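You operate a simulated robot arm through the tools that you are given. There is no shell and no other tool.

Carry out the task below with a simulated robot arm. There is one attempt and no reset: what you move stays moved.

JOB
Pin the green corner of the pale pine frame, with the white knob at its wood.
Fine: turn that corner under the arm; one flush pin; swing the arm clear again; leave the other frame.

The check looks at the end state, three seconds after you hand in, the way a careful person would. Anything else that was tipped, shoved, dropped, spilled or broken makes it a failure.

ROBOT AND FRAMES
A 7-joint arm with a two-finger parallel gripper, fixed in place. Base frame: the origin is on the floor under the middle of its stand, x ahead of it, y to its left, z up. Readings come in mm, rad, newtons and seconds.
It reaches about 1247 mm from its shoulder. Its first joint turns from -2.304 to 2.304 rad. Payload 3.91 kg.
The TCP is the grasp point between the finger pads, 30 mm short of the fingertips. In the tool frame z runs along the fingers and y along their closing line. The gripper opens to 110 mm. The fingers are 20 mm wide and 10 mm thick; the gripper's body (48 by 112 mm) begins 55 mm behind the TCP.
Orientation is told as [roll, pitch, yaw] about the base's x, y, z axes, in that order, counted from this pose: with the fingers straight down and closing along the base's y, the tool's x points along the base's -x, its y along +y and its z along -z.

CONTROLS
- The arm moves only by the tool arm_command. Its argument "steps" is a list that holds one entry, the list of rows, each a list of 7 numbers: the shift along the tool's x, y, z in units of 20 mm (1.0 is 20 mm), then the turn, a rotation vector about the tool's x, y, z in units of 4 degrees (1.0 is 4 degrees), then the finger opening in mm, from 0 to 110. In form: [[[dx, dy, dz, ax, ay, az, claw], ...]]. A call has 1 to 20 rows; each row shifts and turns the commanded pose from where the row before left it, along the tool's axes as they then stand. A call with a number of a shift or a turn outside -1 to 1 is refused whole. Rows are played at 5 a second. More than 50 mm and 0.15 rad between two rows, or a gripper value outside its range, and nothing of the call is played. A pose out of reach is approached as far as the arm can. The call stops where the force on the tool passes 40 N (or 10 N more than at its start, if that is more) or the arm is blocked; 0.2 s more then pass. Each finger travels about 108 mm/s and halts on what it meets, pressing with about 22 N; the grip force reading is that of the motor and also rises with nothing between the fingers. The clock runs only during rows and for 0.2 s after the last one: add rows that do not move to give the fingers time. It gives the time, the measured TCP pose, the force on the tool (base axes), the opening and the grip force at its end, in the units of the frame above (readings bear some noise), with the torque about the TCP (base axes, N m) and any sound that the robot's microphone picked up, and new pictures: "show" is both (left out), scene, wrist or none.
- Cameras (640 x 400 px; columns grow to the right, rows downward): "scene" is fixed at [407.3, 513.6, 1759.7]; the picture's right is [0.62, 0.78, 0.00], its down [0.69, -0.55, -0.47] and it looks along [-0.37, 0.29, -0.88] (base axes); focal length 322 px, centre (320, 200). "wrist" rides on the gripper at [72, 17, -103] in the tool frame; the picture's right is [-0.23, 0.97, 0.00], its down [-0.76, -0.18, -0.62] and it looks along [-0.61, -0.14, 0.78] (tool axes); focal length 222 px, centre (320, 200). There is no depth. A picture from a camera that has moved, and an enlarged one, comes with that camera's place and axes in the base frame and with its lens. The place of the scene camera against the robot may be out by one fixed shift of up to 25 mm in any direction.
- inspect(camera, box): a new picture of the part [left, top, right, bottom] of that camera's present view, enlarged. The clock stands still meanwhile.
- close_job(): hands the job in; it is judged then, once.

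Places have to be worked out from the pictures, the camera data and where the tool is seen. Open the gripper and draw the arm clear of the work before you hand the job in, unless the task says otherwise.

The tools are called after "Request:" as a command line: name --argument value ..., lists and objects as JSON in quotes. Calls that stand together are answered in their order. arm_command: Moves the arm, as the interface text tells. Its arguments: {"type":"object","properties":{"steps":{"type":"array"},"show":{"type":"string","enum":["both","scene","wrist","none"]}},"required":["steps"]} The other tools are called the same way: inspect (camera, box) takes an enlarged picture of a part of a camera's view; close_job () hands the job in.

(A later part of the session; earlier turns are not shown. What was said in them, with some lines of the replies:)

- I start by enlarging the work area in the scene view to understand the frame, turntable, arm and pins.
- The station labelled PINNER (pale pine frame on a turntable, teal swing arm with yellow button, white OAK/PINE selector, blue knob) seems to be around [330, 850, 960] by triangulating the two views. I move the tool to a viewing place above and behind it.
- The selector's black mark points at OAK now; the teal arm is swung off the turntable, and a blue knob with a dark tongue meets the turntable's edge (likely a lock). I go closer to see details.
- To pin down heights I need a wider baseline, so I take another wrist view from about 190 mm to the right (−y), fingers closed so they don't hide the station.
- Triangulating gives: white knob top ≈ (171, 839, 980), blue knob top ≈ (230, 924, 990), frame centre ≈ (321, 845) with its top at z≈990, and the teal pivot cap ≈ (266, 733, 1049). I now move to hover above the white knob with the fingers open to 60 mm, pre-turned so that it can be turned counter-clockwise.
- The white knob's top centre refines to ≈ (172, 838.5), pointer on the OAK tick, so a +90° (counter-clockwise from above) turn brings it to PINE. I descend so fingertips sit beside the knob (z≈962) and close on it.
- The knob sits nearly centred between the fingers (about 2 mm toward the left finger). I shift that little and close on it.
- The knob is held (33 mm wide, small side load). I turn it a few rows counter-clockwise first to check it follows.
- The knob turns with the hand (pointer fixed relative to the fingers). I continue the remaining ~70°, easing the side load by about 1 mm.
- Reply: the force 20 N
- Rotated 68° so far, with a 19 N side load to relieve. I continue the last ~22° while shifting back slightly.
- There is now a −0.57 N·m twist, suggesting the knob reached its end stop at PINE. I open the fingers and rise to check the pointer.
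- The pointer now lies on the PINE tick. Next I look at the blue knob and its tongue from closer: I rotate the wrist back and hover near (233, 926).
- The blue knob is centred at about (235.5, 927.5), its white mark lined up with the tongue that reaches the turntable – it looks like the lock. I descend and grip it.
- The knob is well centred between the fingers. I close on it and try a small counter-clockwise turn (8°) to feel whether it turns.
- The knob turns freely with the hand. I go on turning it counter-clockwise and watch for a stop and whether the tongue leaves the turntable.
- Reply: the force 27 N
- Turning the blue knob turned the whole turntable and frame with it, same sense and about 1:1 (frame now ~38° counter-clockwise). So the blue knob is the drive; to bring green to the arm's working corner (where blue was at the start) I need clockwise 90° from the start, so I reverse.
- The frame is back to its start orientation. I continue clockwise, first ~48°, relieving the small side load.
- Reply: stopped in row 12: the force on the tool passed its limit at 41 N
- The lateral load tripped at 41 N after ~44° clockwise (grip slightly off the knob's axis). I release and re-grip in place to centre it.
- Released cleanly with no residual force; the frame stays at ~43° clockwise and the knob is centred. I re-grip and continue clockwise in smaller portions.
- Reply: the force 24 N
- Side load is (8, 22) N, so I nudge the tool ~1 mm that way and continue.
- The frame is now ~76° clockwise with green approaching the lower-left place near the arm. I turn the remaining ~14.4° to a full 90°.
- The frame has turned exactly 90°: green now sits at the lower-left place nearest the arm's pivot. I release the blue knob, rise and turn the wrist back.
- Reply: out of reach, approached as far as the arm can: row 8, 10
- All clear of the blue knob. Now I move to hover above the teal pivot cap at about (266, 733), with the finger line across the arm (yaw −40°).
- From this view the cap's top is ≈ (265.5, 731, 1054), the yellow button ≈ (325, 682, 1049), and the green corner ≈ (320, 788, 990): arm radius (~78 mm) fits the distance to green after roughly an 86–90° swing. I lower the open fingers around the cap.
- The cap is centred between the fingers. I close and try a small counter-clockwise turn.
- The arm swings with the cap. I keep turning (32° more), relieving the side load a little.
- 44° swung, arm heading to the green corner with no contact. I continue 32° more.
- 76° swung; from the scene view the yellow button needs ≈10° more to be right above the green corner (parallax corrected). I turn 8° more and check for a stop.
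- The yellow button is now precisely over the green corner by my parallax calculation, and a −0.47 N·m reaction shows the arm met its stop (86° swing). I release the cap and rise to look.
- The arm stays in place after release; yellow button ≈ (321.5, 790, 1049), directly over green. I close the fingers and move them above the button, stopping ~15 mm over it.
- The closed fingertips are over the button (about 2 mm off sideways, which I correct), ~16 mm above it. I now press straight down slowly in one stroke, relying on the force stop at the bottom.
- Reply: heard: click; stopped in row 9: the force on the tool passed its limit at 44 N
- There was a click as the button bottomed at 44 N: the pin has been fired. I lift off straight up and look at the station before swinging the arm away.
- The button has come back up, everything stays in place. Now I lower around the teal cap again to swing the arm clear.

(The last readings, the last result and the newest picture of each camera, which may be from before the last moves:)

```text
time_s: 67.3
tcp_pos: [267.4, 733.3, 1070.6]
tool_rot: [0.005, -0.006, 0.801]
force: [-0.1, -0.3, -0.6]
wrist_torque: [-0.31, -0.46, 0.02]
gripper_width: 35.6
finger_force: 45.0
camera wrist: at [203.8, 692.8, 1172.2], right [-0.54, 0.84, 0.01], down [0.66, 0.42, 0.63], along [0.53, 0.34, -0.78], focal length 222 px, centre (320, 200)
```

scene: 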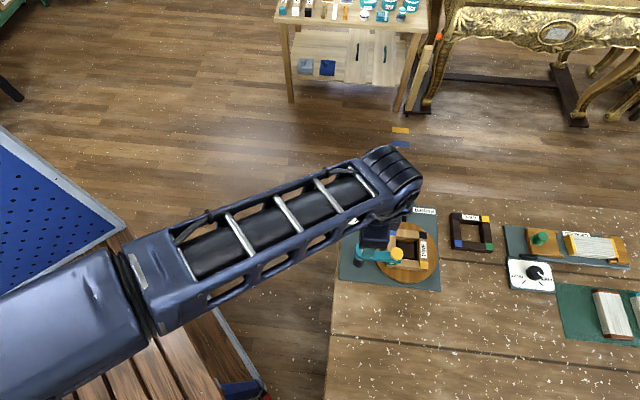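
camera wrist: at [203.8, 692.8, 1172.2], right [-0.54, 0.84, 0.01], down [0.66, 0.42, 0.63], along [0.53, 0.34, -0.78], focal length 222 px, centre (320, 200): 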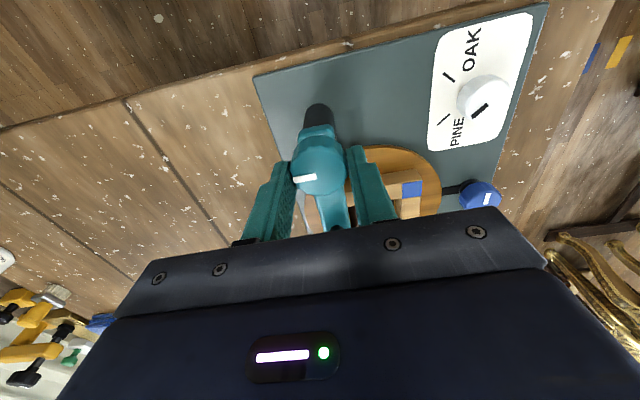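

The cap is held again (35.6 mm, no load). I turn it clockwise back by ~40° first.

Request:
arm_command --steps '[[[0, 0, 0, 0, 0, 1, 25], [0, 0, 0, 0, 0, 1, 25], [0, 0, 0, 0, 0, 1, 25], [0, 0, 0, 0, 0, 1, 25], [0, 0, 0, 0, 0, 1, 25], [0, 0, 0, 0, 0, 1, 25], [0, 0, 0, 0, 0, 1, 25], [0, 0, 0, 0, 0, 1, 25], [0, 0, 0, 0, 0, 1, 25], [0, 0, 0, 0, 0, 1, 25], [0, 0, 0, 0, 0, 0, 25]]]' --show "both"

Request:
inspect --camera "scene" --box '[335, 190, 445, 300]'

```text
time_s: 69.7
tcp_pos: [265.5, 732.8, 1071.0]
tool_rot: [0.006, -0.003, 0.104]
force: [11.0, -33.2, -0.4]
wrist_torque: [-1.47, -0.3, 0.1]
gripper_width: 35.4
finger_force: 44.8
camera wrist: at [193.2, 741.5, 1172.6], right [0.13, 0.99, 0.01], down [0.78, -0.1, 0.62], along [0.62, -0.07, -0.78], focal length 222 px, centre (320, 200)
```

scene: 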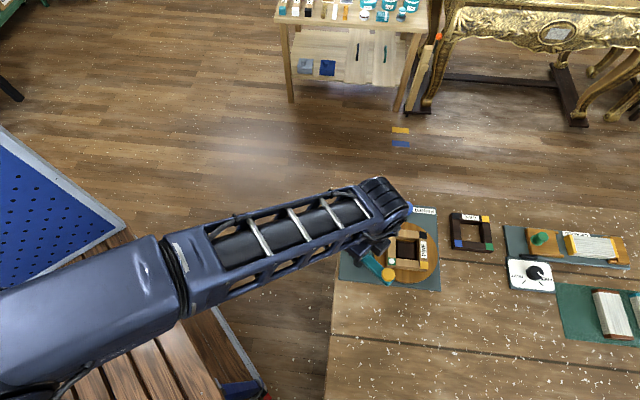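
wrist: 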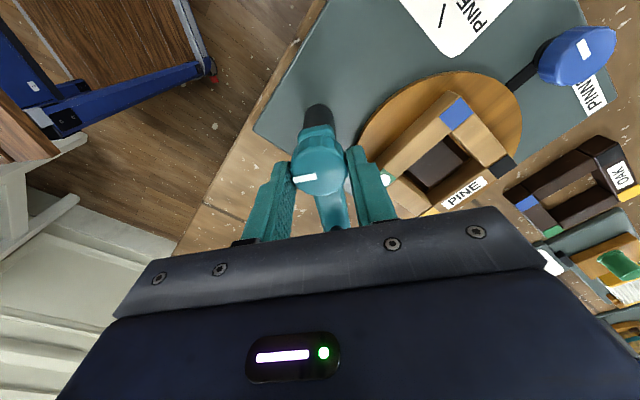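

```text
3.64 times, centred on (390, 245) of scene
camera zoom: at [407.3, 513.6, 1759.7], right [0.62, 0.78, 0.0], down [0.69, -0.55, -0.47], along [-0.37, 0.29, -0.88], focal length 1172 px, centre (66, 36)
```

zoom: 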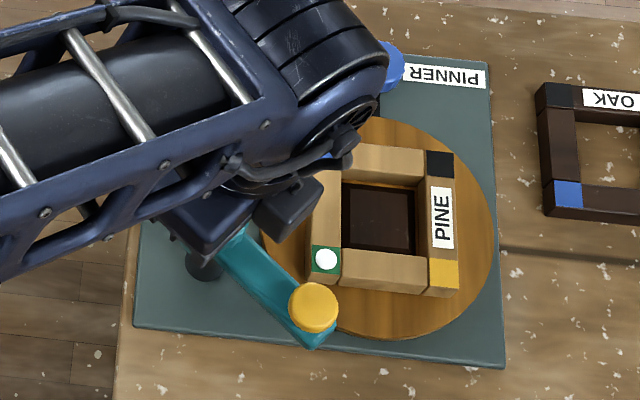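

A white pin head now shows centred on the green corner. The side load is −33 N in y, so I ease ~1.5 mm that way and continue swinging the arm clockwise to its parked place.

Request:
arm_command --steps '[[[-0.02, -0.08, 0, 0, 0, 0, 25], [0, 0, 0, 0, 0, 1, 25], [0, 0, 0, 0, 0, 1, 25], [0, 0, 0, 0, 0, 1, 25], [0, 0, 0, 0, 0, 1, 25], [0, 0, 0, 0, 0, 1, 25], [0, 0, 0, 0, 0, 1, 25], [0, 0, 0, 0, 0, 0, 25]]]' --show "none"

```text
time_s: 71.5
tcp_pos: [266.5, 731.1, 1070.7]
tool_rot: [0.009, 0.002, -0.318]
force: [7.0, -19.7, -1.3]
wrist_torque: [-1.13, -0.21, 0.02]
gripper_width: 35.6
finger_force: 45.7
```

Request:
arm_command --steps '[[[-0.03, -0.04, 0, 0, 0, 0, 25], [0, 0, 0, 0, 0, 1, 25], [0, 0, 0, 0, 0, 1, 25], [0, 0, 0, 0, 0, 1, 25], [0, 0, 0, 0, 0, 1, 25], [0, 0, 0, 0, 0, 1, 25], [0, 0, 0, 0, 0, 0, 25]]]' --show "both"

Request:
inspect --camera "scene" --box '[335, 190, 445, 300]'

```text
time_s: 73.1
tcp_pos: [265.7, 730.5, 1072.3]
tool_rot: [0.006, 0.004, -0.666]
force: [-5.5, -10.7, 3.3]
wrist_torque: [-0.73, 0.55, 0.03]
gripper_width: 35.5
finger_force: 44.6
camera wrist: at [220.1, 788.4, 1173.1], right [0.78, 0.63, 0.01], down [0.49, -0.62, 0.62], along [0.39, -0.48, -0.79], focal length 222 px, centre (320, 200)
```

scene: 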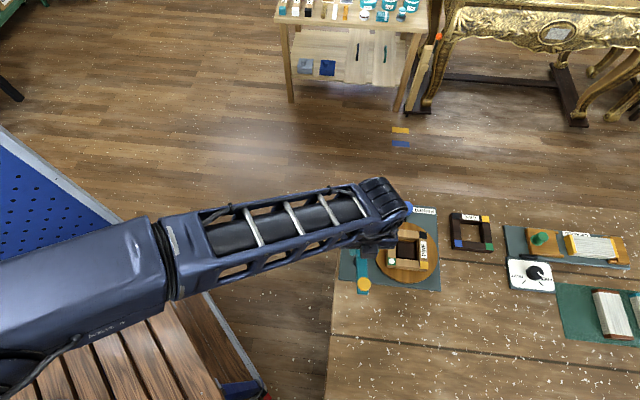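
wrist: 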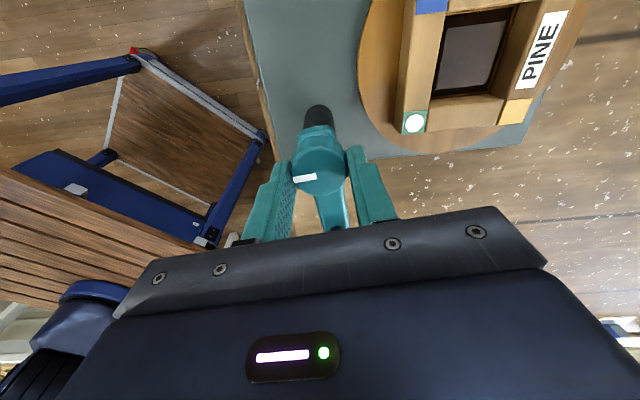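

```text
3.64 times, centred on (390, 245) of scene
camera zoom: at [407.3, 513.6, 1759.7], right [0.62, 0.78, 0.0], down [0.69, -0.55, -0.47], along [-0.37, 0.29, -0.88], focal length 1172 px, centre (66, 36)
```

zoom: 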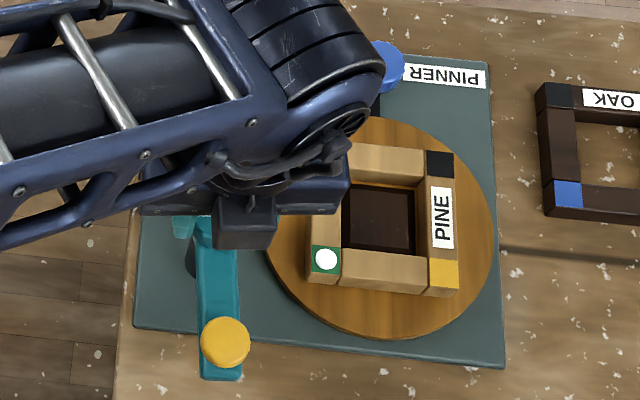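

The arm is back at its parked place (yellow at the same pixels as at the start). I release the cap, rise, and check the pin closely.

Request:
arm_command --steps '[[[0, 0, 0, 0, 0, 0, 50], [0, 0, 0, 0, 0, 0, 64], [0, 0, -0.5, 0, 0, 0, 64], [0, 0, -1, 0, 0, 0, 64], [0, 0, -1, 0, 0, 0, 64], [0, 0, -1, 0, 0, 0, 64]]]' --show "both"

Request:
inspect --camera "wrist" --box '[370, 40, 450, 110]'

Request:
inspect --camera "scene" --box '[375, 245, 410, 280]'

```text
time_s: 74.5
tcp_pos: [267.8, 730.6, 1139.7]
tool_rot: [0.005, 0.003, -0.665]
force: [-0.4, 0.0, -0.4]
wrist_torque: [0.01, -0.03, 0.0]
gripper_width: 64.0
finger_force: 0.1
camera wrist: at [220.9, 788.5, 1242.4], right [0.78, 0.63, 0.01], down [0.49, -0.61, 0.62], along [0.39, -0.48, -0.79], focal length 222 px, centre (320, 200)
```

scene: 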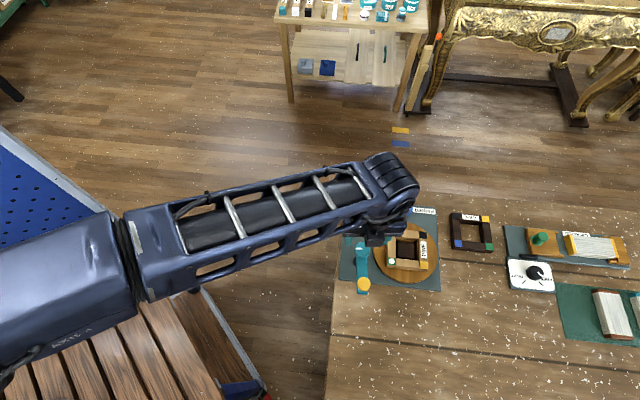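
wrist: 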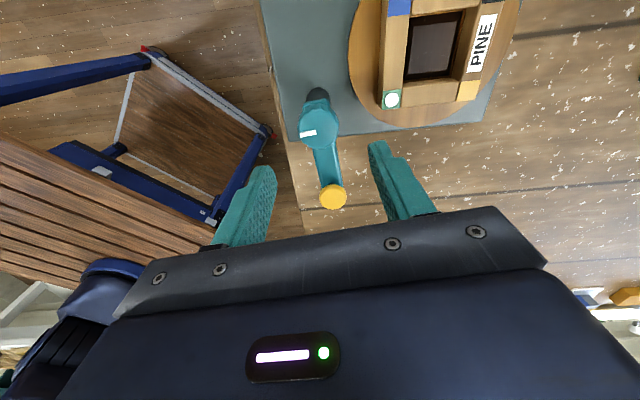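

```text
5.71 times, centred on (410, 75) of wrist
camera zoom: at [220.9, 788.5, 1242.4], right [0.78, 0.63, 0.01], down [0.49, -0.61, 0.62], along [0.39, -0.48, -0.79], focal length 1269 px, centre (-194, 914)
```

zoom: 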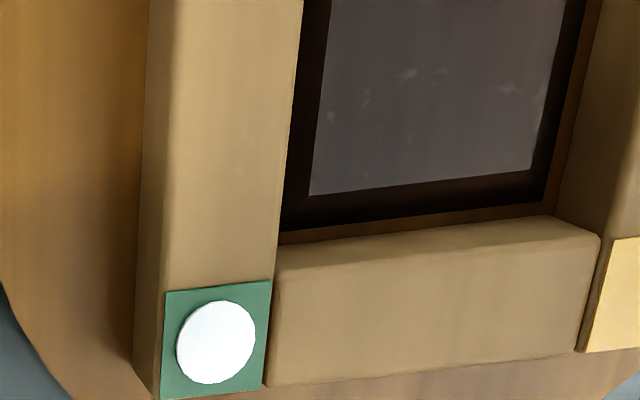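

```text
11.43 times, centred on (392, 262) of scene
camera zoom: at [407.3, 513.6, 1759.7], right [0.62, 0.78, 0.0], down [0.69, -0.55, -0.47], along [-0.37, 0.29, -0.88], focal length 3682 px, centre (-509, -514)
```

zoom: 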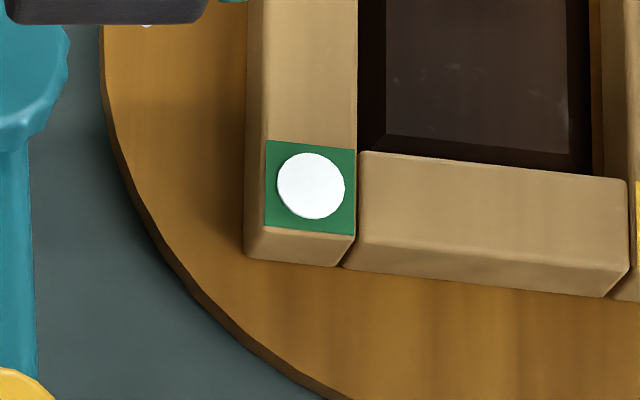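

The pin head lies flat and centred in the green corner with no visible side wall – flush; the arm is parked and the selector on PINE. I draw the robot arm up and away from the work, then make a last check.

Request:
arm_command --steps '[[[0, 0, -1, 0, 0, 0, 64], [0, 0, -1, 0, 0, 0, 64], [-0.06, -0.95, -0.6, 0, 0, 0, 80], [-0.06, -0.95, -0.6, 0, 0, 0, 90], [-0.06, -0.95, -0.6, 0, 0, 0, 100], [-0.06, -0.95, -0.6, 0, 0, 0, 110], [-0.06, -0.95, -0.6, 0, 0, 0, 110], [-0.06, -0.95, -0.6, 0, 0, 0, 110], [-0.06, -0.95, -0.6, 0, 0, 0, 110], [-0.06, -0.95, -0.6, 0, 0, 0, 110], [-0.06, -0.95, -0.6, 0, 0, 0, 110], [-0.06, -0.95, -0.6, 0, 0, 0, 110], [0, 0, 0, 0, 0, 0, 110]]]' --show "both"

Request:
inspect --camera "scene" --box '[335, 190, 445, 300]'

Request:
inspect --camera "scene" --box '[440, 190, 640, 350]'

```text
time_s: 77.3
tcp_pos: [156.8, 572.2, 1300.3]
tool_rot: [0.007, 0.004, -0.664]
force: [0.7, 0.2, -0.5]
wrist_torque: [0.03, 0.02, 0.01]
gripper_width: 110.0
finger_force: 0.1
camera wrist: at [111.5, 629.9, 1401.3], right [0.78, 0.63, 0.01], down [0.49, -0.62, 0.62], along [0.39, -0.48, -0.79], focal length 222 px, centre (320, 200)
```

scene: 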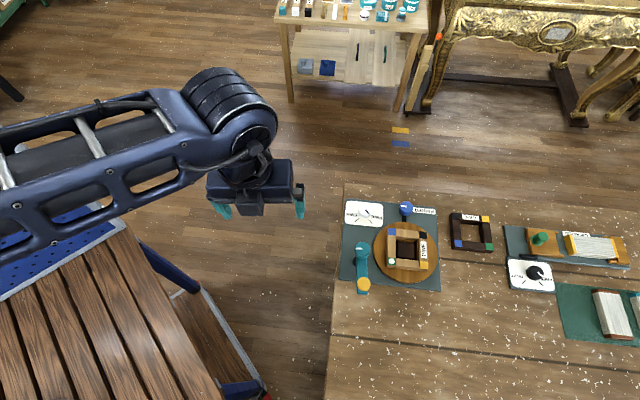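
wrist: 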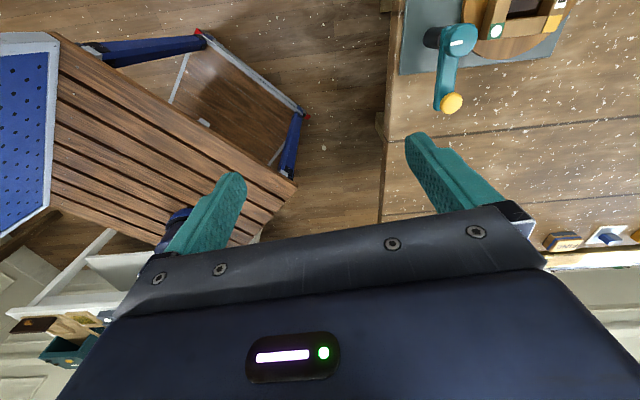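

```text
3.64 times, centred on (390, 245) of scene
camera zoom: at [407.3, 513.6, 1759.7], right [0.62, 0.78, 0.0], down [0.69, -0.55, -0.47], along [-0.37, 0.29, -0.88], focal length 1172 px, centre (66, 36)
```

zoom: 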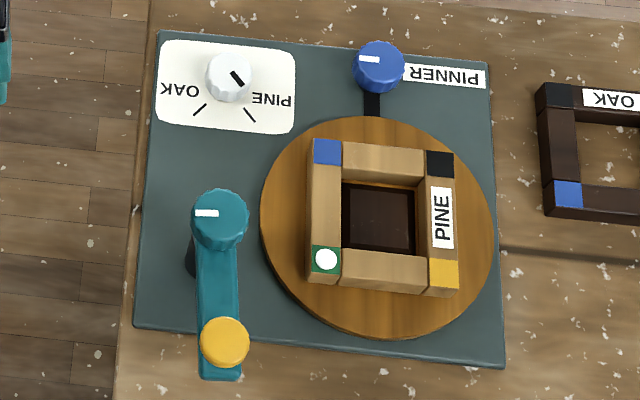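

```text
2.50 times, centred on (540, 270) of scene
camera zoom: at [407.3, 513.6, 1759.7], right [0.62, 0.78, 0.0], down [0.69, -0.55, -0.47], along [-0.37, 0.29, -0.88], focal length 805 px, centre (-230, 25)
```

zoom: 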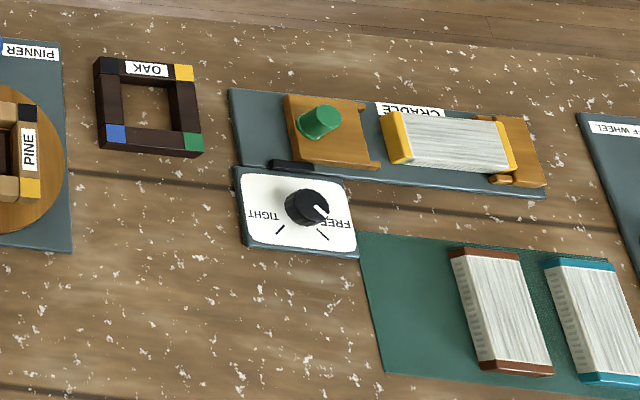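

The last views show the selector on PINE and one white pin, centred and flush, in the green corner. The teal arm is parked where it started, the oak frame and the other stations haven't moved, and the robot is clear with its gripper open, so I hand the job in.

Request:
close_job

```text
The job is handed in.
```

The green corner of the pale pine frame is pinned: one white pin, centred and flush as far as the close-up views show. The job is handed in, but no verdict came back.

- **White knob:** turned from OAK to PINE; its mark lines up with the PINE tick.
- **Green corner under the arm:** the blue knob drives the turntable. I turned it about 40° the wrong way at first, then brought the frame to 90° clockwise, which put the green corner under the arm.
- **Pin:** I swung the arm in to its stop, pressed the yellow button once and heard one click. The press ended at 44 N, just past the 40 N limit.
- **Arm:** swung back to where it was parked at the start.
- **Surroundings:** the oak frame and the other stations look unmoved. The robot is drawn clear with its gripper open.
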